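You operate a simulated robot arm through the tools that you are given. There is no shell and no other tool.

You run a simulated two-armed robot. Do the job below in one go: nothing can be reset, and whatever is moved stays where it is left.

## Task
Scrub the syrup stain off the bench with the blue pad and soap, then rinse it with the jug.
Fine: put pad and jug back; close the soap drawer. Set down upright: green jug. Where these are worked on the way, their far stop is far enough and under half their travel is too little: soap drawer. What is to be rubbed or washed off counts as gone when no trace of it is left.
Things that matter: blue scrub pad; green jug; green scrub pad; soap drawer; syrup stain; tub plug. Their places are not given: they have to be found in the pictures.

Only the result counts: the job must be done as asked and must still hold three seconds after the hand-in. Knocking over, shifting, dropping, spilling or breaking anything else fails it.

## Robot
Two 7-joint arms with two-finger parallel grippers on one trunk that stands fixed in place. Base frame: the origin is at the foot of the trunk, x ahead of it, y to its left, z up. Units: m, rad, N and s.
The left shoulder is at [0.05, 0.209, 1.146], the right one opposite. With the tool pointing down near the work surface each hand reaches from about 0.1 to 0.88 m from the base axis, measured 20 degrees to its own side. Payload 4.4 kg a hand.
The TCP of each hand is the grasp point between the finger pads, 0.023 m short of the fingertips. In the tool frame z runs along the fingers and y along their closing line. The gripper opens to 0.094 m. The fingers are 0.038 m wide and 0.01 m thick; the gripper's body (0.054 by 0.096 m) begins 0.039 m behind the TCP.
Orientation is told as [roll, pitch, yaw] about the base's x, y, z axes, in that order, counted from this pose: with the fingers straight down and closing along the base's y, the tool's x points along the base's -x, its y along +y and its z along -z.

## Interface
- The arms move only by the tool play_rows. It takes "left_moves", "right_moves" or both (then of equal length, played together; a hand with none holds still); each is a list of rows, each an object (a shift or turn left out is 0, a gripper value left out holds the last) with "delta_pos": the shift along the base's x, y, z in m, a list of three; "rot": the turn, a rotation vector about the base's x, y, z in rad, a list of three; "grip": the gripper command, from -1 (shut) to 1 (fully open), values between in proportion. In form: [{"delta_pos": [tx, ty, tz], "rot": [rx, ry, rz], "grip": grip}, ...]. A call has 1 to 20 rows; each row is the pose to reach, as a shift and turn from the pose commanded when the call began. A row lasts 0.2 s, in which the tool goes at most 0.05 m and 0.15 rad; a call with a longer step from one row to the next is refused whole, and so is a gripper value outside its range. A pose out of reach is approached as far as the arm can. The call stops where the force on the tool passes 40 N (or 10 N more than at its start, if that is more) or the arm is blocked; 0.2 s more then pass. The fingers move at their own pace (about 0.108 m/s each) and stop on an object; they squeeze with about 34 N. The grip force told is the motor's: it shows also when the fingers shut on nothing. Time passes only in rows, and 0.2 s behind the last, so rows that repeat a pose let the fingers close. The reply holds the time, the measured pose of the TCP, the force on the tool along the base axes, the opening and the grip force, in the units named above and with some noise, with the torque about the TCP (base axes, N m) and any sound that the robot's microphone picked up, and new pictures: "views" is both (left out), scene, wrist or none (wrist: the cameras of the hands that moved).
- Cameras (640 x 400 px; columns grow to the right, rows downward): "scene" is now at [0.1388, -0.0521, 1.3154]; the picture's right is [-0.57, -0.82, 0.00], its down [-0.48, 0.34, -0.81] and it looks along [0.66, -0.46, -0.59] (base axes); focal length 257 px, centre (320, 200). "left" rides on the left gripper at [0.086, -0.016, -0.074] in its tool frame; the picture's right is [0.18, 0.98, 0.00], its down [-0.58, 0.11, -0.81] and it looks along [-0.79, 0.15, 0.59] (tool axes); focal length 243 px, centre (320, 200). "right" rides on the right gripper at [0.086, 0.016, -0.075] in its tool frame; the picture's right is [-0.18, 0.98, 0.00], its down [-0.58, -0.11, -0.81] and it looks along [-0.79, -0.15, 0.59] (tool axes); focal length 243 px, centre (320, 200).
- move_column(by): slides the trunk up (or, below 0, down) by that many m; the arms and the scene camera ride with it, the base frame stays. It gives what a move gives, with no picture.
- pan_tilt(pan, tilt): turns the head with the scene camera to pan (to the left, within 1.396 rad either way) and tilt (down, from -0.506 to 1.204), counted from straight ahead of the robot. It gives what a move gives, and a new picture of the scene camera.
- probe_pixels(camera, pixels): for up to 12 pixels [column, row] of the newest picture of that camera ("zoom" is the newest enlarged one), the place [x, y, z] in the base frame of the surface seen there, good to about 0.002 m. It takes no simulated time.
- enlarge(camera, box): a new picture of the part [left, top, right, bottom] of that camera's present view, enlarged. It takes no simulated time.
- job_done(): hands the job in; it is judged then, once.

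Open the grippers and draw the arms clear of the work before you hand the job in, unless the task says otherwise.

The tools are called after "Emit:" by a JSON object that holds its "fn" and its "kwargs". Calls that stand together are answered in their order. play_rows: Moves the arms, as the interface text tells. Its arguments: {"type":"object","properties":{"left_moves":{"type":"array"},"right_moves":{"type":"array"},"views":{"type":"string","enum":["both","scene","wrist","none"]}},"required":[]} The other tools are called the same way: move_column (by) slides the trunk up or down; pan_tilt (pan, tilt) turns the head that bears the scene camera; probe_pixels (camera, pixels) gives the place of the surface under pixels of a picture; enlarge (camera, box) takes an enlarged picture of a part of a camera's view; job_done () hands the job in.

At the start:

```text
time_s: 0.0
left_eef_pos: [0.6433, -0.0317, 1.1718]
left_tool_rot: [0.0, 0.0, 0.001]
left_wrist_force: [0.0, 0.1, 0.8]
left_torque: [0.04, 0.0, 0.0]
left_width: 0.094
left_grip_force: 0.0
right_eef_pos: [0.3786, -0.4047, 1.0905]
right_tool_rot: [0.0, 0.0, 0.0]
right_wrist_force: [0.0, -0.1, -0.4]
right_torque: [0.03, -0.01, -0.05]
right_width: 0.0942
right_grip_force: 0.1
trunk travel left (down, up): [-0.225, 0.338]
head pan, tilt: [-0.609, 0.632]
```

scene: 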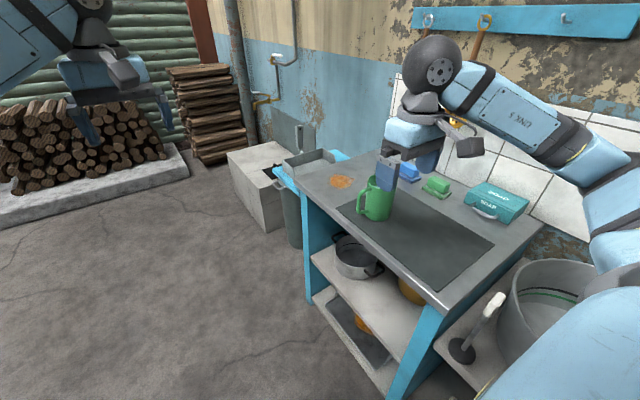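
right: 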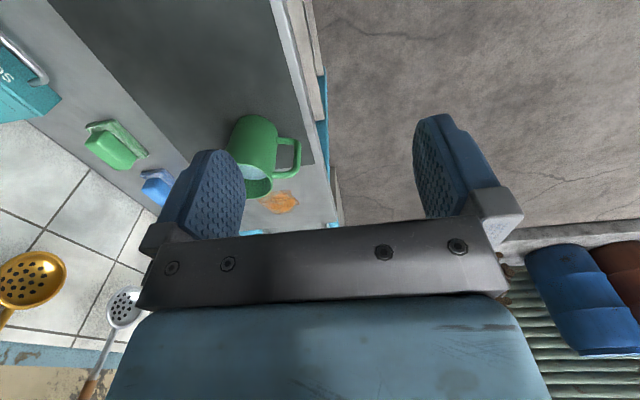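
left: 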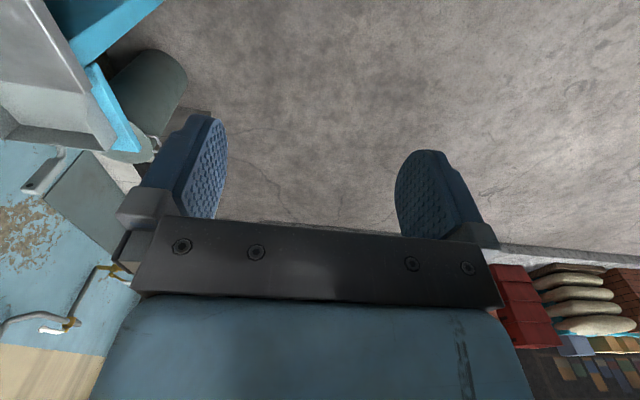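

The scene shows a bench with the stain near (341,181), green jug (376,200), blue pad (408,172), green pad (436,186) and teal soap box (495,200). I enlarge that region and probe key points.

Emit:
{"fn": "enlarge", "kwargs": {"camera": "scene", "box": [270, 120, 560, 300]}}

Emit:
{"fn": "probe_pixels", "kwargs": {"camera": "scene", "pixels": [[341, 181], [376, 205], [408, 172], [436, 186], [495, 192], [486, 208], [400, 250], [310, 165], [440, 290], [345, 206], [490, 243], [465, 345]]}}

Emit:
{"fn": "enlarge", "kwargs": {"camera": "right", "box": [0, 60, 340, 260]}}

```text
2.21 times, centred on (415, 210) of scene
```

zoom: 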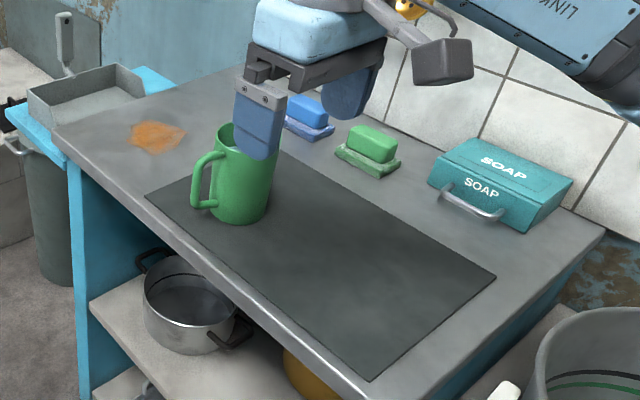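

```text
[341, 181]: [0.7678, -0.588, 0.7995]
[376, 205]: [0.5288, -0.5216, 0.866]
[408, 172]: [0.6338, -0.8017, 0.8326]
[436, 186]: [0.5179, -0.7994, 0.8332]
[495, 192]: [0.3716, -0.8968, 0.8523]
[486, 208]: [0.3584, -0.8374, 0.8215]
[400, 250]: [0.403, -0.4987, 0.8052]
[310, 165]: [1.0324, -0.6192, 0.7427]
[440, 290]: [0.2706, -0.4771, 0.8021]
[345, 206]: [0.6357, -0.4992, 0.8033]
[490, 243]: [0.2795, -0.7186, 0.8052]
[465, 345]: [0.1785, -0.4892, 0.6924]
```

```text
1.88 times, centred on (170, 160) of right
```

zoom: 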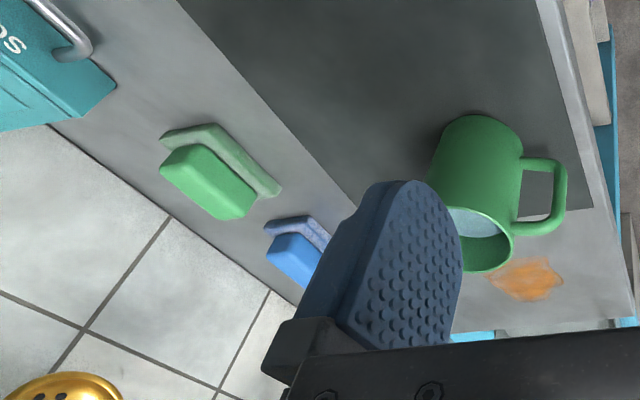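

The right hand hides the blue pad and part of the jug. I turn the head a bit to the right and down, and move the right hand up and back out of the view.

Emit:
{"fn": "play_rows", "kwargs": {"right_moves": [{"delta_pos": [0, 0.0, 0.04]}, {"delta_pos": [0, 0.0, 0.08]}, {"delta_pos": [0, 0.0, 0.12]}, {"delta_pos": [0, 0.0, 0.16]}], "views": "wrist"}}

Emit:
{"fn": "pan_tilt", "kwargs": {"pan": -0.85, "tilt": 0.75}}

```text
time_s: 1.0
left_eef_pos: [0.6437, -0.0316, 1.1723]
left_tool_rot: [-0.001, 0.002, -0.002]
left_wrist_force: [1.2, -0.2, -0.7]
left_torque: [0.03, 0.04, -0.02]
left_width: 0.094
left_grip_force: 0.0
right_eef_pos: [0.3815, -0.4044, 1.2457]
right_tool_rot: [0.002, 0.021, 0.001]
right_wrist_force: [-2.6, -0.2, 8.3]
right_torque: [0.01, -0.22, -0.02]
right_width: 0.0938
right_grip_force: 0.0
trunk travel left (down, up): [-0.225, 0.338]
head pan, tilt: [-0.609, 0.632]
```

right: 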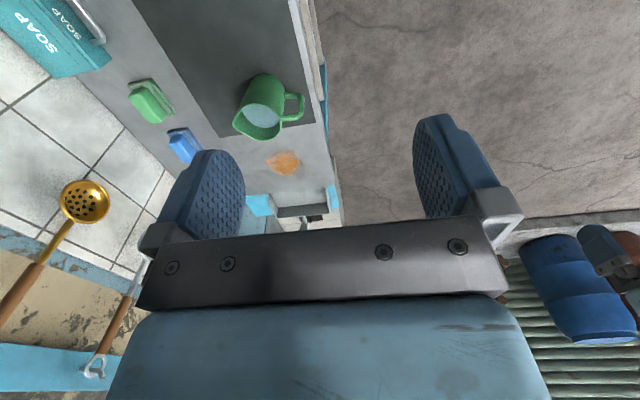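

```text
time_s: 1.8
left_eef_pos: [0.6444, -0.033, 1.173]
left_tool_rot: [-0.002, 0.001, 0.0]
left_wrist_force: [0.5, -1.0, 0.1]
left_torque: [-0.04, 0.05, 0.01]
left_width: 0.0941
left_grip_force: 0.1
right_eef_pos: [0.3829, -0.4045, 1.2408]
right_tool_rot: [0.0, 0.034, -0.001]
right_wrist_force: [0.5, -0.4, -0.2]
right_torque: [-0.01, 0.03, 0.03]
right_width: 0.0939
right_grip_force: 0.0
trunk travel left (down, up): [-0.225, 0.338]
head pan, tilt: [-0.85, 0.75]
```

scene: 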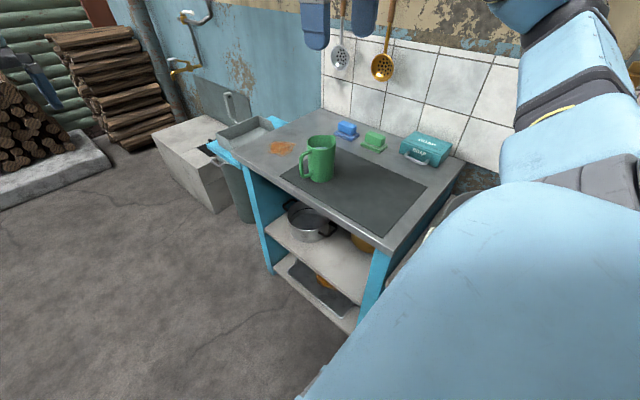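

The bench top is now clear in view (stain at (281,148), blue pad (347,131)). I enlarge it for details.

Emit:
{"fn": "enlarge", "kwargs": {"camera": "scene", "box": [240, 95, 480, 245]}}

Emit:
{"fn": "probe_pixels", "kwargs": {"camera": "scene", "pixels": [[281, 148], [269, 148], [293, 148], [283, 141], [279, 155], [347, 128], [347, 139], [374, 138], [374, 147], [430, 143], [417, 154], [322, 140]]}}

```text
2.67 times, centred on (360, 170) of scene
```

zoom: 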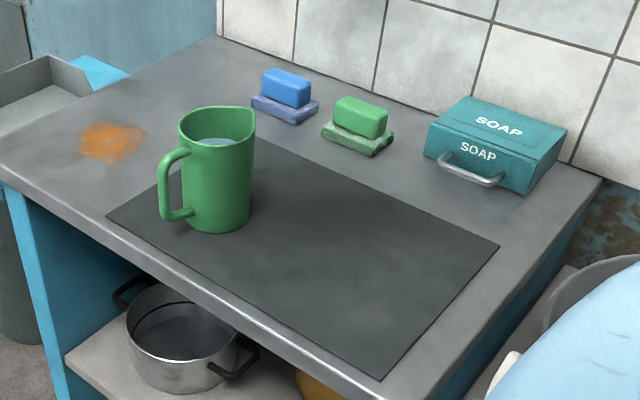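

```text
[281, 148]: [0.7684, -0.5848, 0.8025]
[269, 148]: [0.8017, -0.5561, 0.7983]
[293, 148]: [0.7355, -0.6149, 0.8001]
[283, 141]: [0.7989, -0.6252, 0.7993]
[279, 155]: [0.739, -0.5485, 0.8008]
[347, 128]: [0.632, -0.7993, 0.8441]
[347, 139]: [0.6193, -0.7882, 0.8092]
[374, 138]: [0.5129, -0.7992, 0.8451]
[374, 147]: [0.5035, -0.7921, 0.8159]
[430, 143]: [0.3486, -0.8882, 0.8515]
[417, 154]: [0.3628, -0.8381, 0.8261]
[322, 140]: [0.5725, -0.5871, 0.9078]
```

I probe the zoom for geometry of the jug, pads, soap box and handle.

Emit:
{"fn": "probe_pixels", "kwargs": {"camera": "zoom", "pixels": [[78, 140], [148, 130], [105, 120], [110, 163], [182, 130], [254, 112], [215, 110], [222, 145], [165, 190], [180, 155], [175, 215], [220, 228]]}}

Emit:
{"fn": "probe_pixels", "kwargs": {"camera": "zoom", "pixels": [[264, 72], [310, 84], [285, 76], [252, 100], [290, 122], [318, 106], [286, 100], [337, 101], [387, 114], [322, 133], [372, 154], [393, 138]]}}

Emit:
{"fn": "probe_pixels", "kwargs": {"camera": "zoom", "pixels": [[462, 98], [565, 130], [434, 126], [535, 160], [426, 152], [524, 190], [440, 160], [470, 178], [498, 184], [441, 153], [500, 178], [560, 165]]}}

```text
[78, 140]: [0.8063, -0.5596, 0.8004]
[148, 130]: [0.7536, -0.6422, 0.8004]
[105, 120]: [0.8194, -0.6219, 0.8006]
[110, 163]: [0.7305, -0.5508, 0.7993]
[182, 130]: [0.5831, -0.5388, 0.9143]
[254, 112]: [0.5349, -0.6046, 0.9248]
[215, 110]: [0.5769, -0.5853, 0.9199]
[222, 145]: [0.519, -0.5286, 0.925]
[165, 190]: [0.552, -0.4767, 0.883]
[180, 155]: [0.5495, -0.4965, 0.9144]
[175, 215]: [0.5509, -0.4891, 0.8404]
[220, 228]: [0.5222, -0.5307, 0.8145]
```

```text
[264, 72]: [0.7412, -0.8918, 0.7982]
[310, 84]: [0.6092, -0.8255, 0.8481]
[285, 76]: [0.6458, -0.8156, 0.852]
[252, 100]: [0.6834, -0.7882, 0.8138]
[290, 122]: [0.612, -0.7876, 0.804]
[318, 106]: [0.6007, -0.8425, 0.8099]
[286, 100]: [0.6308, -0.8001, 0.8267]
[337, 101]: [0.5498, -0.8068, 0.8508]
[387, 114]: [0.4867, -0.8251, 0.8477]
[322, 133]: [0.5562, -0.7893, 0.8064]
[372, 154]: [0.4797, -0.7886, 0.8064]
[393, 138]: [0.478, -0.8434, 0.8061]
```

```text
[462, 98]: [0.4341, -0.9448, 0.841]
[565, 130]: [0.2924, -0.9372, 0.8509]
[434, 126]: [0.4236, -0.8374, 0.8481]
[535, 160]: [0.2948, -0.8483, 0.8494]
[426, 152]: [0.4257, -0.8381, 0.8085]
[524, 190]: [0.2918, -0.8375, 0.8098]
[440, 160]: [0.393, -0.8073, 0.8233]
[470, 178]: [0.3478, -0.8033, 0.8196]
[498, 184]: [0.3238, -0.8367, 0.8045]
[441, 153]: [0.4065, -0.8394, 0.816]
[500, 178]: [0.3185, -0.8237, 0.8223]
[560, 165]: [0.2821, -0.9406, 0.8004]
```

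Soap handle bar lies near (0.36,-0.81,0.82), drawer front facing +y. I check the hanging ladles, and the left edge points, then park the left arm and lower the trunk for reach.

Emit:
{"fn": "probe_pixels", "kwargs": {"camera": "scene", "pixels": [[340, 55], [340, 78], [382, 65], [383, 79], [370, 100], [430, 110], [443, 228], [236, 125], [260, 165], [480, 170], [312, 15], [396, 262]]}}

Emit:
{"fn": "play_rows", "kwargs": {"left_moves": [{"delta_pos": [-0.02, 0.045, 0]}, {"delta_pos": [-0.04, 0.09, 0]}, {"delta_pos": [-0.06, 0.135, 0]}, {"delta_pos": [-0.08, 0.18, 0]}, {"delta_pos": [-0.1, 0.225, 0]}, {"delta_pos": [-0.12, 0.27, 0]}, {"delta_pos": [-0.14, 0.315, 0]}, {"delta_pos": [-0.16, 0.36, 0]}], "views": "none"}}

Emit:
{"fn": "move_column", "kwargs": {"by": -0.1}}

```text
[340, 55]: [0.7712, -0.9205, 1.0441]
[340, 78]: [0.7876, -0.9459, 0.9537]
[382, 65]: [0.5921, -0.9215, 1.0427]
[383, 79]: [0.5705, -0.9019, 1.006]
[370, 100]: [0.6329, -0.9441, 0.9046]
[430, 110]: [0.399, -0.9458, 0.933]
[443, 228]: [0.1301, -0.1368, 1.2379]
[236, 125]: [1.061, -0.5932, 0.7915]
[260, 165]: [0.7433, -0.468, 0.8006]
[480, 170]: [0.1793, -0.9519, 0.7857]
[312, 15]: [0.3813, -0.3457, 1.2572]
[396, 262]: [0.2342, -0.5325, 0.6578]
```

```text
time_s: 3.6
left_eef_pos: [0.483, 0.3289, 1.1733]
left_tool_rot: [-0.001, -0.001, 0.001]
left_wrist_force: [-0.2, 1.5, -0.7]
left_torque: [-0.03, -0.01, 0.01]
left_width: 0.0939
left_grip_force: 0.0
right_eef_pos: [0.3788, -0.4011, 1.2525]
right_tool_rot: [-0.002, -0.002, -0.001]
right_wrist_force: [-0.1, 0.1, -0.2]
right_torque: [-0.02, 0.03, 0.01]
right_width: 0.0939
right_grip_force: 0.0
trunk travel left (down, up): [-0.225, 0.338]
head pan, tilt: [-0.85, 0.75]
```

```text
time_s: 4.9
left_eef_pos: [0.4837, 0.3279, 1.0742]
left_tool_rot: [0.001, -0.001, 0.001]
left_wrist_force: [0.3, 0.3, -0.2]
left_torque: [0.02, -0.03, 0.07]
left_width: 0.0942
left_grip_force: 0.0
right_eef_pos: [0.3781, -0.4033, 1.1529]
right_tool_rot: [-0.001, -0.001, 0.001]
right_wrist_force: [-1.1, 0.0, -0.1]
right_torque: [-0.02, 0.02, -0.01]
right_width: 0.0939
right_grip_force: 0.0
trunk travel left (down, up): [-0.125, 0.438]
head pan, tilt: [-0.85, 0.75]
```

Left arm is parked and the trunk lowered. I bring the right hand above the soap handle with a narrowed gripper to look at it closely.

Emit:
{"fn": "play_rows", "kwargs": {"right_moves": [{"delta_pos": [0, -0.045, 0], "grip": -0.3}, {"delta_pos": [0, -0.09, 0]}, {"delta_pos": [0, -0.13, -0.02]}, {"delta_pos": [0, -0.17, -0.04]}, {"delta_pos": [-0.005, -0.21, -0.06]}, {"delta_pos": [-0.01, -0.25, -0.08]}, {"delta_pos": [-0.013, -0.29, -0.1]}, {"delta_pos": [-0.015, -0.33, -0.12]}, {"delta_pos": [-0.018, -0.37, -0.145]}, {"delta_pos": [-0.018, -0.397, -0.17]}, {"delta_pos": [-0.018, -0.397, -0.17]}]}}

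```text
time_s: 7.3
left_eef_pos: [0.4826, 0.3281, 1.0732]
left_tool_rot: [0.001, 0.0, -0.001]
left_wrist_force: [-0.1, -0.2, 0.1]
left_torque: [0.01, 0.0, 0.02]
left_width: 0.0942
left_grip_force: 0.2
right_eef_pos: [0.3788, -0.6759, 1.0149]
right_tool_rot: [0.001, 0.0, -0.004]
right_wrist_force: [-0.1, 0.1, -0.6]
right_torque: [0.0, -0.03, 0.0]
right_width: 0.0328
right_grip_force: 0.1
right hand out of reach, approached as far as the arm can: row 3, 4, 5, 6, 7, 8, 9, 10, 11
trunk travel left (down, up): [-0.125, 0.438]
head pan, tilt: [-0.85, 0.75]
```

scene: 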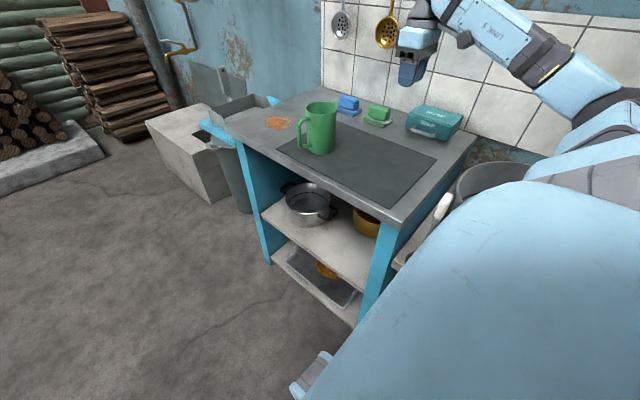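
right: 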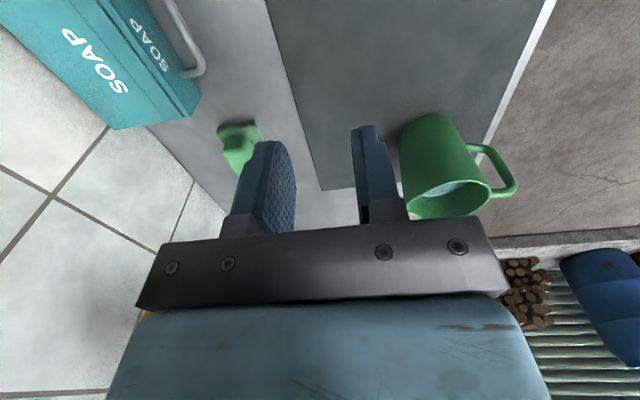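

The hand stopped at y≈-0.676, reported out of reach with yaw 0, though the distance isn't large – likely a wrist limit. I test by yawing the hand in place and seeing where it ends.

Emit:
{"fn": "play_rows", "kwargs": {"right_moves": [{"rot": [0, 0, -0.14]}, {"rot": [0, 0, -0.28]}, {"rot": [0, 0, -0.42]}, {"rot": [0, 0, -0.56]}, {"rot": [0, 0, -0.7]}, {"rot": [0, 0, -0.8]}]}}

```text
time_s: 8.9
left_eef_pos: [0.49, 0.3058, 1.0671]
left_tool_rot: [0.029, 0.009, -0.002]
left_wrist_force: [-0.1, 0.1, 0.1]
left_torque: [0.0, 0.01, -0.01]
left_width: 0.0939
left_grip_force: 0.1
right_eef_pos: [0.3924, -0.6901, 0.9768]
right_tool_rot: [0.012, 0.034, -0.787]
right_wrist_force: [0.4, -0.3, -0.1]
right_torque: [0.02, 0.0, 0.02]
right_width: 0.0329
right_grip_force: 0.0
trunk travel left (down, up): [-0.125, 0.438]
head pan, tilt: [-0.85, 0.75]
stopped in row 6 (right hand): the arm was blocked; the commanded pose is now the measured one
```

scene: 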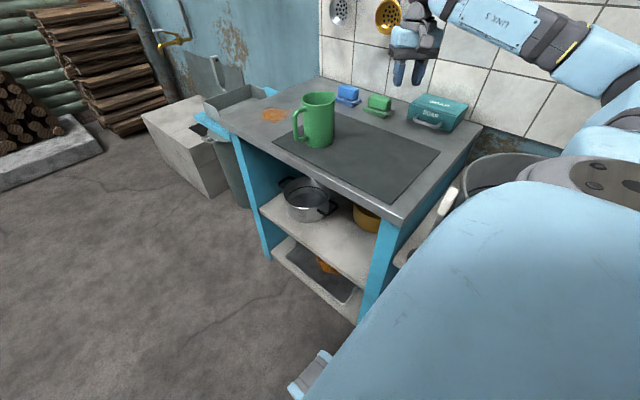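
right: 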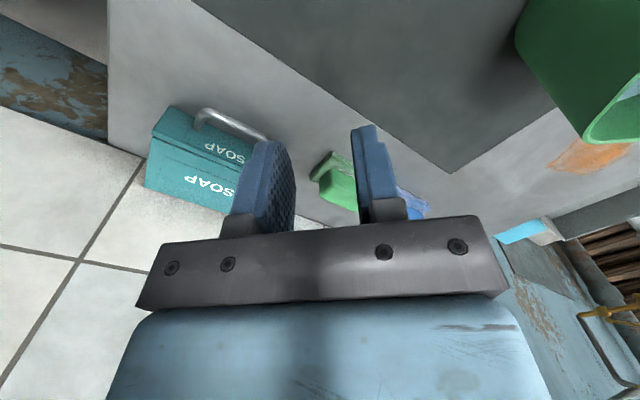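

The call reported the arm blocked and the left arm got nudged, so right-arm links are touching something near the trunk. I probe the nearby links to understand where.

Emit:
{"fn": "probe_pixels", "kwargs": {"camera": "scene", "pixels": [[310, 378], [325, 358], [450, 280], [380, 350], [590, 180], [620, 140], [620, 90], [590, 65], [540, 45], [480, 20], [430, 40], [420, 15]]}}

Emit:
{"fn": "pan_tilt", "kwargs": {"pan": -0.85, "tilt": 1.2}}

```text
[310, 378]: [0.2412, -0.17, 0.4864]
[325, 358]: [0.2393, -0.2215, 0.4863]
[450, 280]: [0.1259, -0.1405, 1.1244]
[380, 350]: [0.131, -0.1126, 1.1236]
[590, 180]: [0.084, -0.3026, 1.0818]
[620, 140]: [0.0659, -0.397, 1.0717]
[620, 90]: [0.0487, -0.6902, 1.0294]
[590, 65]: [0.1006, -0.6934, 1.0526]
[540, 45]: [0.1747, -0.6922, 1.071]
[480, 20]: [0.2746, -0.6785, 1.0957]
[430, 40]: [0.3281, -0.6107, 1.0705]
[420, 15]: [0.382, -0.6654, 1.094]
```

```text
time_s: 9.8
left_eef_pos: [0.4925, 0.3047, 1.0671]
left_tool_rot: [0.029, 0.011, 0.0]
left_wrist_force: [-0.6, -0.1, -0.2]
left_torque: [-0.04, -0.03, 0.03]
left_width: 0.0941
left_grip_force: 0.2
right_eef_pos: [0.3933, -0.692, 0.9753]
right_tool_rot: [0.009, 0.034, -0.788]
right_wrist_force: [0.2, -0.3, -0.9]
right_torque: [0.02, -0.01, 0.0]
right_width: 0.0333
right_grip_force: 0.0
trunk travel left (down, up): [-0.125, 0.438]
head pan, tilt: [-0.85, 1.201]
```

scene: 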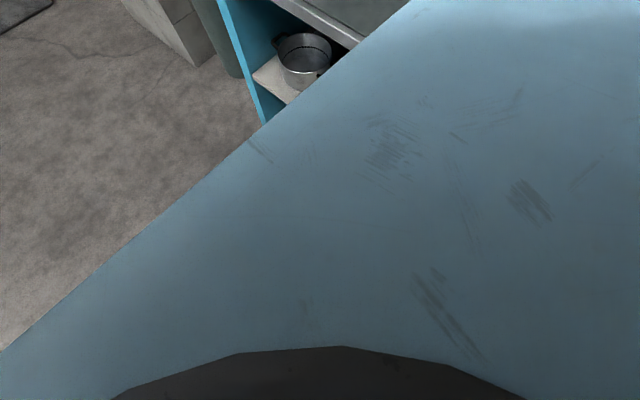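

I turn the head toward the right arm to see what its links could be touching.

Emit:
{"fn": "pan_tilt", "kwargs": {"pan": -1.3, "tilt": 0.5}}

Emit:
{"fn": "pan_tilt", "kwargs": {"pan": 0.9, "tilt": 0.5}}

```text
time_s: 10.9
left_eef_pos: [0.4926, 0.3041, 1.0694]
left_tool_rot: [0.029, 0.011, 0.001]
left_wrist_force: [-0.7, 0.3, 0.1]
left_torque: [0.01, 0.0, 0.01]
left_width: 0.0941
left_grip_force: 0.1
right_eef_pos: [0.3928, -0.6938, 0.9766]
right_tool_rot: [0.012, 0.034, -0.79]
right_wrist_force: [-0.5, -0.1, -0.6]
right_torque: [-0.01, 0.02, -0.01]
right_width: 0.033
right_grip_force: 0.0
trunk travel left (down, up): [-0.125, 0.438]
head pan, tilt: [-1.3, 0.499]
```

scene: 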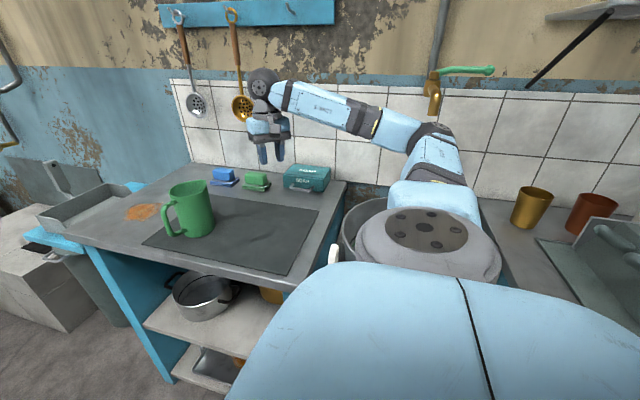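

```text
time_s: 12.9
left_eef_pos: [0.4926, 0.3041, 1.07]
left_tool_rot: [0.032, 0.01, -0.001]
left_wrist_force: [0.8, 0.3, 0.2]
left_torque: [-0.01, 0.01, -0.02]
left_width: 0.0942
left_grip_force: 0.1
right_eef_pos: [0.3944, -0.6947, 0.9765]
right_tool_rot: [0.013, 0.036, -0.788]
right_wrist_force: [-0.2, -0.8, 0.5]
right_torque: [0.0, 0.0, -0.03]
right_width: 0.0328
right_grip_force: 0.0
trunk travel left (down, up): [-0.125, 0.438]
head pan, tilt: [0.901, 0.499]
```

scene: 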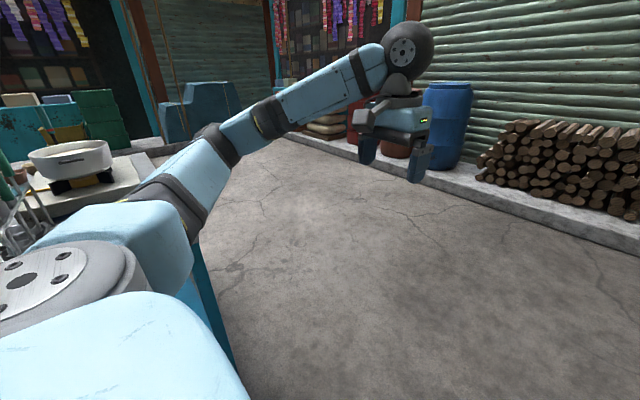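

I look back at the right arm and probe the elbow and the brass tap, suspecting the elbow is jammed on the tap.

Emit:
{"fn": "pan_tilt", "kwargs": {"pan": -1.39, "tilt": 0.45}}

Emit:
{"fn": "enlarge", "kwargs": {"camera": "scene", "box": [160, 60, 500, 270]}}

```text
time_s: 15.1
left_eef_pos: [0.4922, 0.3024, 1.0718]
left_tool_rot: [0.033, 0.011, -0.002]
left_wrist_force: [-0.6, -1.1, -0.4]
left_torque: [-0.01, 0.05, 0.04]
left_width: 0.094
left_grip_force: 0.0
right_eef_pos: [0.3937, -0.6944, 0.9782]
right_tool_rot: [0.014, 0.038, -0.788]
right_wrist_force: [0.2, 0.6, -0.1]
right_torque: [0.0, -0.04, 0.01]
right_width: 0.0328
right_grip_force: 0.0
trunk travel left (down, up): [-0.125, 0.438]
head pan, tilt: [-1.389, 0.45]
```

scene: 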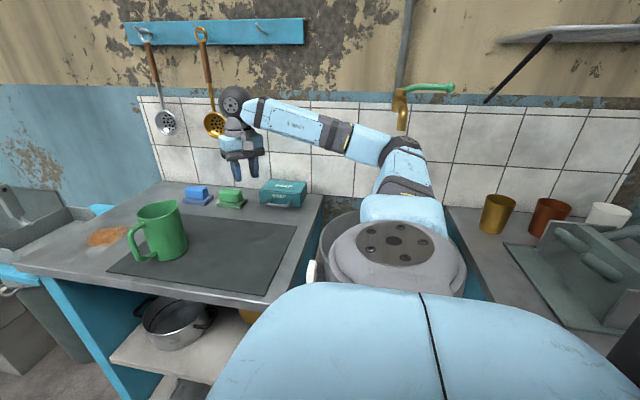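

```text
1.88 times, centred on (330, 165) of scene
```

zoom: 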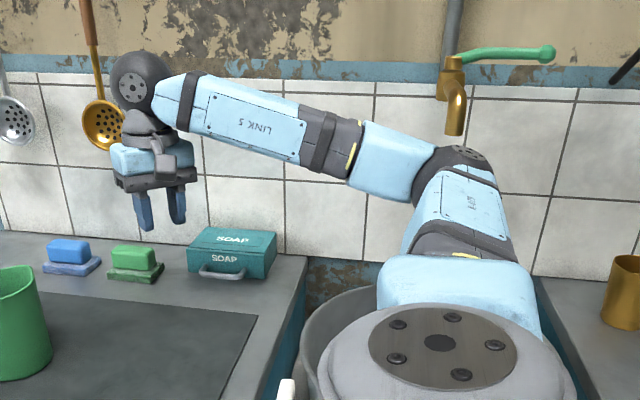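

Emit:
{"fn": "probe_pixels", "kwargs": {"camera": "zoom", "pixels": [[456, 100], [455, 130], [520, 52], [452, 65], [460, 155], [435, 160], [485, 155], [480, 190], [400, 160], [330, 135], [500, 130], [540, 200]]}}

```text
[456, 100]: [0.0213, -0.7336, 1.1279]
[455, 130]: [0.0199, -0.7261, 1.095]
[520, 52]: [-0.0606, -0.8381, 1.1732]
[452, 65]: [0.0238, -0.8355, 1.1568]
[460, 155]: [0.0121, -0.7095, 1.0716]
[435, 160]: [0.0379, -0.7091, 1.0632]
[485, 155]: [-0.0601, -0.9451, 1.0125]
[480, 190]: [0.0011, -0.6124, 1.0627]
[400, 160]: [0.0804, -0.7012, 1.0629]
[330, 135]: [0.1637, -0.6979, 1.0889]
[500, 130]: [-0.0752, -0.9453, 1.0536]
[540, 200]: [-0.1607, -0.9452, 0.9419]
```

The elbow top (≈(0.01,-0.71,1.07)) is pressed up under the tap spout (tip ≈(0.02,-0.73,1.09)). I lower the trunk to free it; the hand stays above free bench.

Emit:
{"fn": "move_column", "kwargs": {"by": -0.08}}

Emit:
{"fn": "pan_tilt", "kwargs": {"pan": -1.3, "tilt": 0.45}}

```text
time_s: 16.2
left_eef_pos: [0.4845, 0.327, 0.994]
left_tool_rot: [0.002, 0.001, 0.0]
left_wrist_force: [-0.4, -0.3, 0.7]
left_torque: [0.03, 0.0, -0.02]
left_width: 0.0939
left_grip_force: 0.1
right_eef_pos: [0.3841, -0.6749, 0.9335]
right_tool_rot: [-0.001, 0.002, -0.793]
right_wrist_force: [0.0, -0.2, 0.1]
right_torque: [0.02, 0.01, 0.0]
right_width: 0.033
right_grip_force: 0.0
trunk travel left (down, up): [-0.045, 0.518]
head pan, tilt: [-1.389, 0.45]
```

```text
time_s: 16.9
left_eef_pos: [0.4844, 0.3285, 0.9931]
left_tool_rot: [-0.001, 0.001, -0.001]
left_wrist_force: [-0.4, 1.2, 0.4]
left_torque: [0.01, 0.02, -0.04]
left_width: 0.0942
left_grip_force: 0.0
right_eef_pos: [0.3846, -0.6732, 0.934]
right_tool_rot: [-0.003, 0.003, -0.793]
right_wrist_force: [0.0, -0.4, 0.0]
right_torque: [-0.01, 0.04, 0.03]
right_width: 0.0329
right_grip_force: 0.1
trunk travel left (down, up): [-0.045, 0.518]
head pan, tilt: [-1.3, 0.45]
```

scene: 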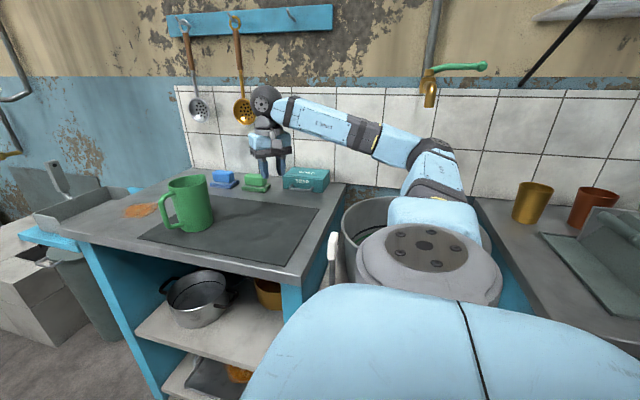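

The robot is freed (tilt readings back to zero). I try again to move toward the soap drawer, turning yaw back toward 0 gradually.

Emit:
{"fn": "play_rows", "kwargs": {"right_moves": [{"delta_pos": [-0.005, -0.03, 0.01], "rot": [0, 0, 0.1]}, {"delta_pos": [-0.01, -0.06, 0.02], "rot": [0, 0, 0.2]}, {"delta_pos": [-0.015, -0.09, 0.02], "rot": [0, 0, 0.3]}, {"delta_pos": [-0.02, -0.12, 0.02], "rot": [0, 0, 0.4]}]}}

```text
time_s: 17.9
left_eef_pos: [0.4837, 0.3278, 0.9929]
left_tool_rot: [0.002, 0.001, 0.002]
left_wrist_force: [0.6, -0.9, 0.4]
left_torque: [0.01, 0.01, -0.02]
left_width: 0.0939
left_grip_force: 0.1
right_eef_pos: [0.3616, -0.7954, 0.9513]
right_tool_rot: [-0.002, 0.005, -0.392]
right_wrist_force: [0.3, -0.3, -0.7]
right_torque: [0.03, -0.03, 0.03]
right_width: 0.0326
right_grip_force: 0.1
trunk travel left (down, up): [-0.045, 0.518]
head pan, tilt: [-1.3, 0.45]
```

scene: 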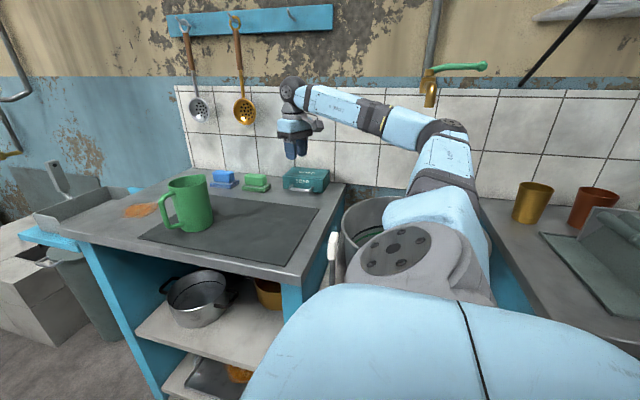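
right: 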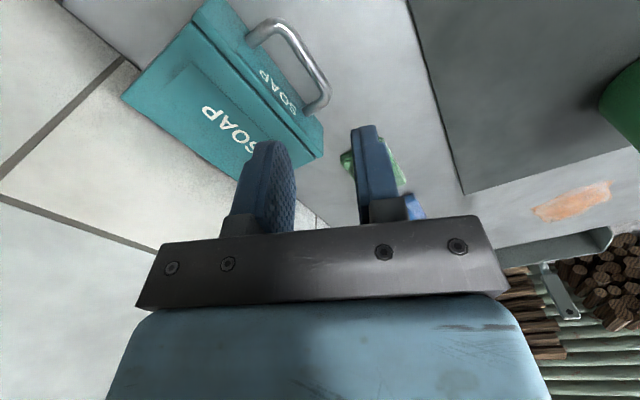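

Now reachable. I check elbow clearance to the tap and the handle shape before continuing.

Emit:
{"fn": "enlarge", "kwargs": {"camera": "scene", "box": [260, 60, 500, 210]}}

Emit:
{"fn": "probe_pixels", "kwargs": {"camera": "zoom", "pixels": [[445, 120], [450, 105], [480, 165], [510, 160], [535, 180], [540, 205], [430, 170], [480, 200], [530, 230]]}}

Emit:
{"fn": "probe_pixels", "kwargs": {"camera": "right", "pixels": [[252, 40], [270, 24], [290, 30], [312, 65], [327, 90], [318, 108], [262, 60], [300, 118], [245, 35], [150, 110], [318, 155], [205, 5]]}}

```text
2.67 times, centred on (380, 135) of scene
```

zoom: 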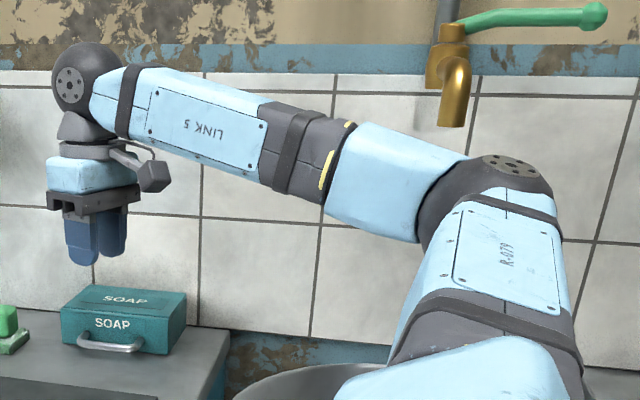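

```text
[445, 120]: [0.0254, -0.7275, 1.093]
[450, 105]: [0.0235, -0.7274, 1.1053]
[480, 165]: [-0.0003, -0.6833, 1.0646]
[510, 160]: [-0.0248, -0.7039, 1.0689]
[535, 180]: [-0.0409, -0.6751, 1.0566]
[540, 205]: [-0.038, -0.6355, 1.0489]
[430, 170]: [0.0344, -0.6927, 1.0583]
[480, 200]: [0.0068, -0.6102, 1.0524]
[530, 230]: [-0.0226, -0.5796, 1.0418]
```

```text
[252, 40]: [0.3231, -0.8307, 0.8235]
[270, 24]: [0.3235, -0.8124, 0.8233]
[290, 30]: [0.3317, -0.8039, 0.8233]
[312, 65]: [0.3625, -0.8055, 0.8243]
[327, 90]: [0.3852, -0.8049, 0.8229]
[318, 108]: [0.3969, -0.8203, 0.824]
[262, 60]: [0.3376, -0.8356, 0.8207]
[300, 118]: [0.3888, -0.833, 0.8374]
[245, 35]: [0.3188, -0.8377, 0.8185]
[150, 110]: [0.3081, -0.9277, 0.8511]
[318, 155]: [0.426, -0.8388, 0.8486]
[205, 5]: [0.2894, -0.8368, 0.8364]
```

The bar runs x 0.325–0.397 at y≈-0.807, top z≈0.824. The elbow is only ~2 cm under the tap, so I lower the trunk a little further before aligning to yaw 0.

Emit:
{"fn": "move_column", "kwargs": {"by": -0.04}}

Emit:
{"fn": "play_rows", "kwargs": {"right_moves": [{"delta_pos": [0, -0.004, 0], "rot": [0, 0, 0.13], "grip": -0.447}, {"delta_pos": [0, -0.008, 0], "rot": [0, 0, 0.26]}, {"delta_pos": [0, -0.012, 0], "rot": [0, 0, 0.39]}, {"delta_pos": [0, -0.012, 0], "rot": [0, 0, 0.392]}]}}

```text
time_s: 18.7
left_eef_pos: [0.4834, 0.3293, 0.9537]
left_tool_rot: [0.0, 0.001, 0.001]
left_wrist_force: [0.0, 0.2, 0.4]
left_torque: [0.01, -0.02, 0.0]
left_width: 0.094
left_grip_force: 0.0
right_eef_pos: [0.3608, -0.7954, 0.9118]
right_tool_rot: [-0.003, 0.005, -0.394]
right_wrist_force: [0.3, 0.6, 0.7]
right_torque: [-0.03, -0.04, 0.0]
right_width: 0.033
right_grip_force: 0.1
trunk travel left (down, up): [-0.005, 0.558]
head pan, tilt: [-1.3, 0.45]
```

```text
time_s: 19.7
left_eef_pos: [0.4851, 0.3271, 0.9538]
left_tool_rot: [0.003, 0.001, 0.0]
left_wrist_force: [1.0, -0.4, 0.3]
left_torque: [0.02, 0.04, 0.0]
left_width: 0.094
left_grip_force: 0.0
right_eef_pos: [0.3962, -0.6807, 0.9197]
right_tool_rot: [-0.002, 0.006, -0.007]
right_wrist_force: [0.2, -0.5, -0.4]
right_torque: [0.03, 0.08, 0.02]
right_width: 0.0258
right_grip_force: 0.0
right hand out of reach, approached as far as the arm can: row 1, 2, 3, 4
trunk travel left (down, up): [-0.005, 0.558]
head pan, tilt: [-1.3, 0.45]
```

scene: 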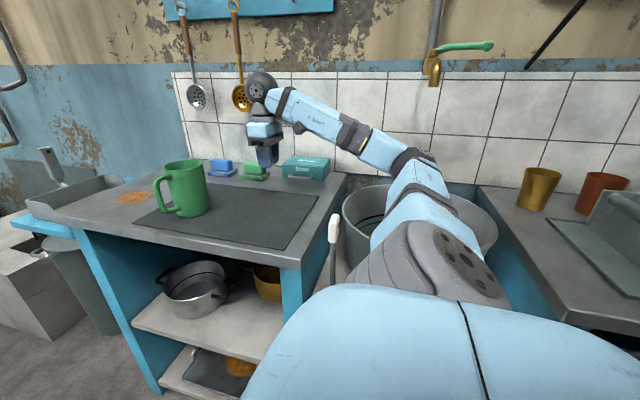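
right: 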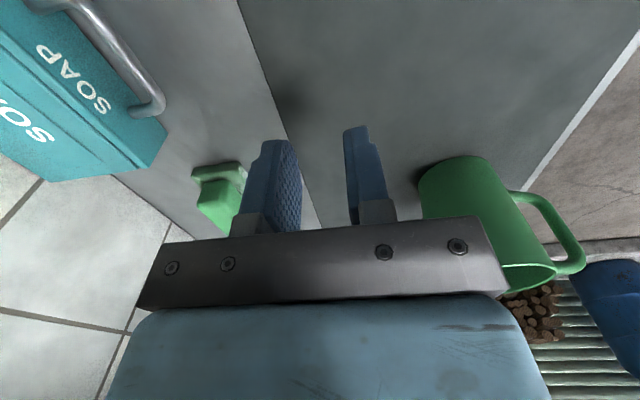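

Yaw 0 limits how far right the hand can go (wrist joint limit). I test the flipped orientation (yaw towards -π), which also gives fingers closing along y.

Emit:
{"fn": "play_rows", "kwargs": {"right_moves": [{"rot": [0, 0, -0.14], "delta_pos": [0, 0, 0.02]}, {"rot": [0, 0, -0.28], "delta_pos": [0, 0, 0.03]}, {"rot": [0, 0, -0.42], "delta_pos": [0, 0, 0.03]}, {"rot": [0, 0, -0.56], "delta_pos": [0, 0, 0.03]}, {"rot": [0, 0, -0.7], "delta_pos": [0, 0, 0.03]}, {"rot": [0, 0, -0.84], "delta_pos": [0, 0, 0.03]}, {"rot": [0, 0, -0.98], "delta_pos": [0, 0, 0.03]}, {"rot": [0, 0, -1.12], "delta_pos": [0, 0, 0.03]}, {"rot": [0, 0, -1.26], "delta_pos": [0, 0, 0.03]}, {"rot": [0, 0, -1.4], "delta_pos": [0, 0, 0.03]}, {"rot": [0, 0, -1.54], "delta_pos": [0, 0, 0.03]}, {"rot": [0, 0, -1.68], "delta_pos": [0, 0, 0.03]}]}}

```text
time_s: 22.3
left_eef_pos: [0.484, 0.3281, 0.9548]
left_tool_rot: [0.0, 0.0, -0.001]
left_wrist_force: [0.4, -0.2, 0.6]
left_torque: [0.0, -0.01, 0.0]
left_width: 0.0936
left_grip_force: 0.1
right_eef_pos: [0.3966, -0.6792, 0.9506]
right_tool_rot: [-0.002, 0.004, -1.684]
right_wrist_force: [0.4, -0.9, 0.2]
right_torque: [0.0, 0.0, 0.04]
right_width: 0.0259
right_grip_force: 0.0
trunk travel left (down, up): [-0.005, 0.558]
head pan, tilt: [-1.3, 0.45]
```

scene: 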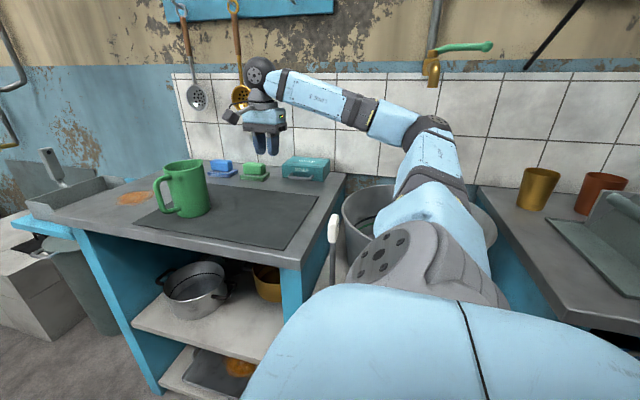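
right: 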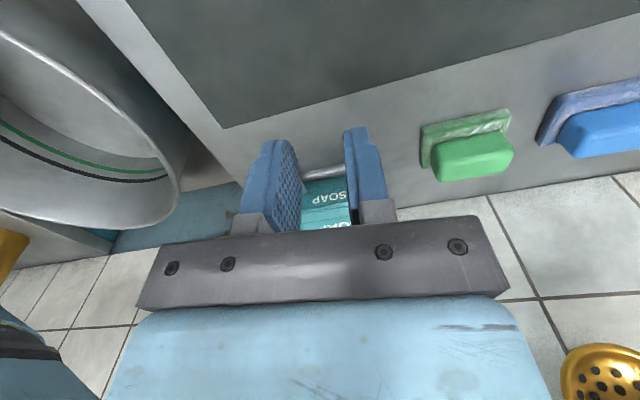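

The turn works fine so far. I continue to about yaw -π.

Emit:
{"fn": "play_rows", "kwargs": {"right_moves": [{"rot": [0, 0, -0.14]}, {"rot": [0, 0, -0.28]}, {"rot": [0, 0, -0.42]}, {"rot": [0, 0, -0.56]}, {"rot": [0, 0, -0.7]}, {"rot": [0, 0, -0.84]}, {"rot": [0, 0, -0.98]}, {"rot": [0, 0, -1.12]}, {"rot": [0, 0, -1.26]}, {"rot": [0, 0, -1.4]}, {"rot": [0, 0, -1.458]}]}}

```text
time_s: 24.7
left_eef_pos: [0.484, 0.3273, 0.9534]
left_tool_rot: [0.0, 0.0, 0.0]
left_wrist_force: [0.6, -0.3, 0.2]
left_torque: [-0.02, 0.01, -0.02]
left_width: 0.0939
left_grip_force: 0.1
right_eef_pos: [0.3965, -0.6793, 0.9489]
right_tool_rot: [-0.002, 0.005, 3.143]
right_wrist_force: [0.6, 0.6, 0.1]
right_torque: [0.01, 0.01, -0.03]
right_width: 0.0259
right_grip_force: 0.0
trunk travel left (down, up): [-0.005, 0.558]
head pan, tilt: [-1.3, 0.45]
```

scene: 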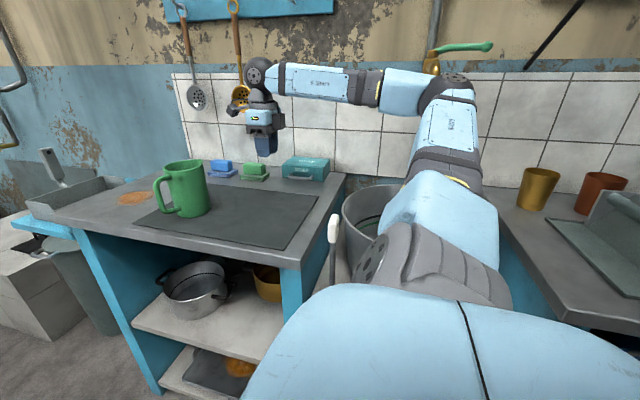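
right: 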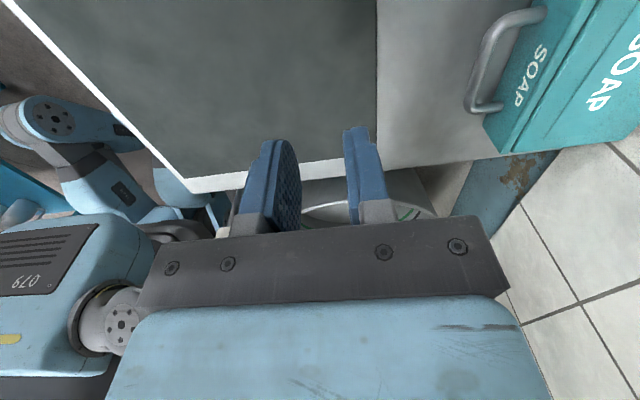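

Yaw ≈ π is reached. The elbow now overlaps the tap in the view, so I probe clearance before going on.

Emit:
{"fn": "probe_pixels", "kwargs": {"camera": "scene", "pixels": [[432, 65], [428, 75], [450, 76], [465, 80], [440, 85], [425, 90], [450, 130], [405, 85], [330, 80], [260, 70], [475, 100], [485, 45]]}}

```text
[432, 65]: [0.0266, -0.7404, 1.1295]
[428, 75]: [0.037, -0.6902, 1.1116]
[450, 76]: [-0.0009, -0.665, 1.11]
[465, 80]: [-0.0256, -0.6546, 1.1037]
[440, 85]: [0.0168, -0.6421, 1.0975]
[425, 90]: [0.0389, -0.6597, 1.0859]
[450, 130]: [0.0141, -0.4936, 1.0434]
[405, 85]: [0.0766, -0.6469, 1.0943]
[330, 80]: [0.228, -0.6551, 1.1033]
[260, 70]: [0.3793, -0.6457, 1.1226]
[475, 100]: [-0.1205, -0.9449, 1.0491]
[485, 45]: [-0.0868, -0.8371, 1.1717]
```

Elbow (top ~1.11, y≈-0.67..-0.69) is close to the tap spout but not touching. I descend first (which should lower the elbow), then check.

Emit:
{"fn": "play_rows", "kwargs": {"right_moves": [{"delta_pos": [-0.01, 0, -0.03]}, {"delta_pos": [-0.02, 0, -0.06]}, {"delta_pos": [-0.035, 0, -0.075]}], "views": "scene"}}

Emit:
{"fn": "probe_pixels", "kwargs": {"camera": "scene", "pixels": [[432, 65], [428, 75], [450, 76], [465, 80], [440, 85], [425, 90], [450, 95], [440, 100]]}}

```text
time_s: 25.5
left_eef_pos: [0.4841, 0.3287, 0.954]
left_tool_rot: [0.002, 0.0, 0.001]
left_wrist_force: [0.6, 0.6, -0.1]
left_torque: [0.0, -0.02, 0.0]
left_width: 0.0938
left_grip_force: 0.0
right_eef_pos: [0.3615, -0.6788, 0.8759]
right_tool_rot: [-0.003, 0.004, -3.142]
right_wrist_force: [-1.1, 0.2, 0.0]
right_torque: [-0.01, 0.01, -0.05]
right_width: 0.0258
right_grip_force: 0.0
trunk travel left (down, up): [-0.005, 0.558]
head pan, tilt: [-1.3, 0.45]
```

scene: 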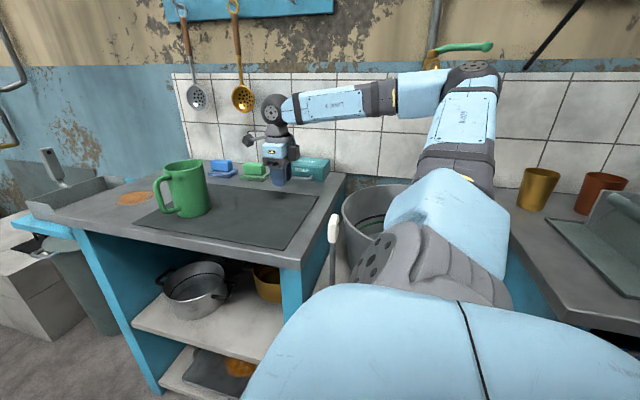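

```text
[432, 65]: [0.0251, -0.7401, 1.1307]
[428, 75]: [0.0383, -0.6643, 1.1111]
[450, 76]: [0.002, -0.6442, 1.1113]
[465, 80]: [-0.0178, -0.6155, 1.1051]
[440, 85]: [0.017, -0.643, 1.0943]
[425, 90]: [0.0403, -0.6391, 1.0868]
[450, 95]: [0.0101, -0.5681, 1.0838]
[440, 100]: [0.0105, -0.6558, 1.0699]
```

The elbow rises next to the tap in this low, folded posture. A higher trunk with a straighter arm keeps the elbow away from the tap, so I first bring the hand up and forward with yaw unwinding, then will raise the trunk.

Emit:
{"fn": "play_rows", "kwargs": {"right_moves": [{"delta_pos": [0.01, 0.0, 0.04]}, {"delta_pos": [0.02, 0.0, 0.08]}, {"delta_pos": [0.03, 0.01, 0.12]}, {"delta_pos": [0.05, 0.02, 0.15], "rot": [0, 0, 0.13]}, {"delta_pos": [0.07, 0.04, 0.15], "rot": [0, 0, 0.26]}, {"delta_pos": [0.09, 0.06, 0.15], "rot": [0, 0, 0.39]}, {"delta_pos": [0.11, 0.08, 0.15], "rot": [0, 0, 0.52]}, {"delta_pos": [0.13, 0.1, 0.15], "rot": [0, 0, 0.65]}, {"delta_pos": [0.15, 0.12, 0.15], "rot": [0, 0, 0.78]}, {"delta_pos": [0.17, 0.14, 0.15], "rot": [0, 0, 0.91]}, {"delta_pos": [0.19, 0.16, 0.15], "rot": [0, 0, 1.04]}, {"delta_pos": [0.21, 0.18, 0.15], "rot": [0, 0, 1.17]}, {"delta_pos": [0.23, 0.18, 0.15], "rot": [0, 0, 1.3]}, {"delta_pos": [0.24, 0.18, 0.15], "rot": [0, 0, 1.43]}, {"delta_pos": [0.24, 0.18, 0.15], "rot": [0, 0, 1.56]}], "views": "scene"}}

```text
time_s: 28.7
left_eef_pos: [0.4845, 0.327, 0.9548]
left_tool_rot: [-0.001, -0.001, 0.0]
left_wrist_force: [0.5, -0.6, -0.7]
left_torque: [-0.02, 0.01, 0.0]
left_width: 0.0937
left_grip_force: 0.1
right_eef_pos: [0.6026, -0.498, 1.0259]
right_tool_rot: [-0.002, 0.003, -1.578]
right_wrist_force: [-0.6, -0.3, -0.2]
right_torque: [-0.01, -0.02, 0.0]
right_width: 0.0257
right_grip_force: 0.1
trunk travel left (down, up): [-0.005, 0.558]
head pan, tilt: [-1.3, 0.45]
```

scene: 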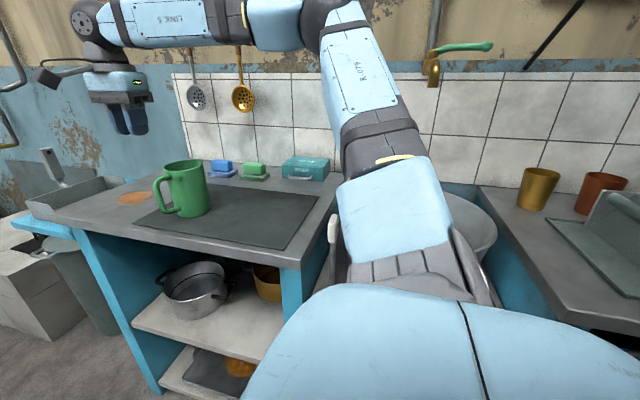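

The elbow is now up and clear of the tap. I raise the trunk by 0.32 and then bring the hand over to the soap drawer.

Emit:
{"fn": "move_column", "kwargs": {"by": 0.32}}

Emit:
{"fn": "play_rows", "kwargs": {"right_moves": [{"delta_pos": [-0.02, -0.02, -0.03]}, {"delta_pos": [-0.05, -0.05, -0.05]}, {"delta_pos": [-0.08, -0.08, -0.07]}, {"delta_pos": [-0.11, -0.11, -0.09]}, {"delta_pos": [-0.14, -0.14, -0.11]}, {"delta_pos": [-0.17, -0.17, -0.13]}, {"delta_pos": [-0.2, -0.2, -0.15]}, {"delta_pos": [-0.22, -0.23, -0.17]}, {"delta_pos": [-0.24, -0.26, -0.2]}, {"delta_pos": [-0.24, -0.29, -0.23]}], "views": "scene"}}

```text
time_s: 31.9
left_eef_pos: [0.4847, 0.3294, 1.2723]
left_tool_rot: [0.0, 0.0, -0.001]
left_wrist_force: [0.8, 0.1, 0.1]
left_torque: [-0.04, -0.01, 0.0]
left_width: 0.094
left_grip_force: 0.1
right_eef_pos: [0.6033, -0.4989, 1.3454]
right_tool_rot: [-0.002, 0.003, -1.579]
right_wrist_force: [-0.4, 0.1, 0.5]
right_torque: [0.02, 0.02, 0.01]
right_width: 0.0261
right_grip_force: 0.0
trunk travel left (down, up): [-0.325, 0.238]
head pan, tilt: [-1.3, 0.45]
```

```text
time_s: 34.1
left_eef_pos: [0.4852, 0.326, 1.274]
left_tool_rot: [0.002, 0.0, -0.001]
left_wrist_force: [-0.2, 0.0, 0.4]
left_torque: [0.02, -0.01, 0.01]
left_width: 0.0941
left_grip_force: 0.0
right_eef_pos: [0.3604, -0.791, 1.1141]
right_tool_rot: [-0.005, 0.003, -1.581]
right_wrist_force: [0.0, 0.1, -0.4]
right_torque: [0.03, -0.01, 0.0]
right_width: 0.026
right_grip_force: 0.1
trunk travel left (down, up): [-0.325, 0.238]
head pan, tilt: [-1.3, 0.45]
```

scene: 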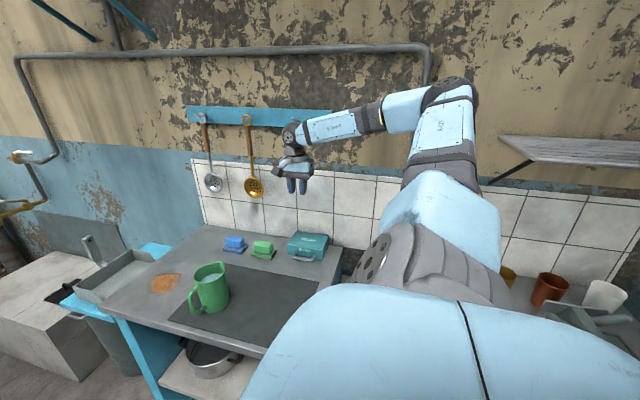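

Hand is at (0.36,-0.79,1.11) with the elbow high above the tap. I descend some and turn toward yaw 0 in the same call, checking reach.

Emit:
{"fn": "play_rows", "kwargs": {"right_moves": [{"delta_pos": [0, -0.003, -0.03]}, {"delta_pos": [0, -0.006, -0.06]}, {"delta_pos": [0, -0.01, -0.09]}, {"delta_pos": [0, -0.014, -0.12]}, {"delta_pos": [0, -0.017, -0.15]}, {"delta_pos": [0, -0.017, -0.15], "rot": [0, 0, -0.14]}, {"delta_pos": [0, -0.017, -0.15], "rot": [0, 0, -0.28]}, {"delta_pos": [0, -0.017, -0.15], "rot": [0, 0, -0.42]}, {"delta_pos": [0, -0.017, -0.15], "rot": [0, 0, -0.56]}, {"delta_pos": [0, -0.017, -0.15], "rot": [0, 0, -0.7]}, {"delta_pos": [0, -0.017, -0.15], "rot": [0, 0, -0.84]}, {"delta_pos": [0, -0.017, -0.15], "rot": [0, 0, -0.98]}, {"delta_pos": [0, -0.017, -0.15], "rot": [0, 0, -1.12]}, {"delta_pos": [0, -0.017, -0.15], "rot": [0, 0, -1.26]}, {"delta_pos": [0, -0.017, -0.15], "rot": [0, 0, -1.4]}, {"delta_pos": [0, -0.017, -0.15], "rot": [0, 0, -1.54]}, {"delta_pos": [0, -0.017, -0.15], "rot": [0, 0, -1.56]}]}}

```text
time_s: 37.7
left_eef_pos: [0.4835, 0.3268, 1.2739]
left_tool_rot: [-0.001, -0.001, 0.0]
left_wrist_force: [-0.3, 0.9, 0.7]
left_torque: [0.04, -0.01, -0.01]
left_width: 0.094
left_grip_force: 0.0
right_eef_pos: [0.3617, -0.8062, 0.965]
right_tool_rot: [-0.004, 0.005, 3.142]
right_wrist_force: [0.1, 0.0, 0.9]
right_torque: [0.0, -0.01, 0.01]
right_width: 0.0259
right_grip_force: 0.1
trunk travel left (down, up): [-0.325, 0.238]
head pan, tilt: [-1.3, 0.45]
```

scene: 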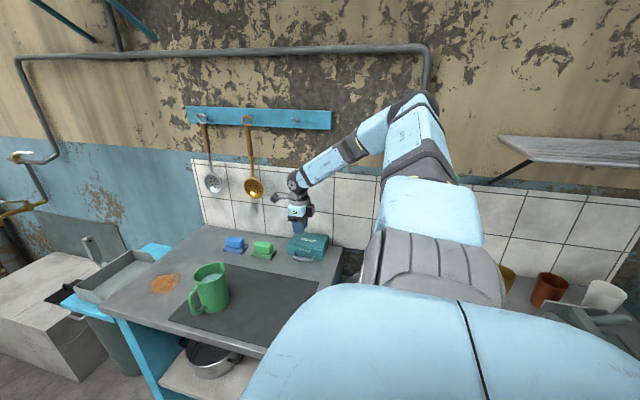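
right: 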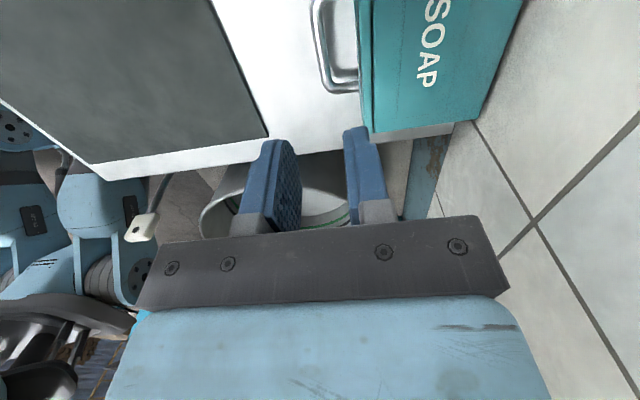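

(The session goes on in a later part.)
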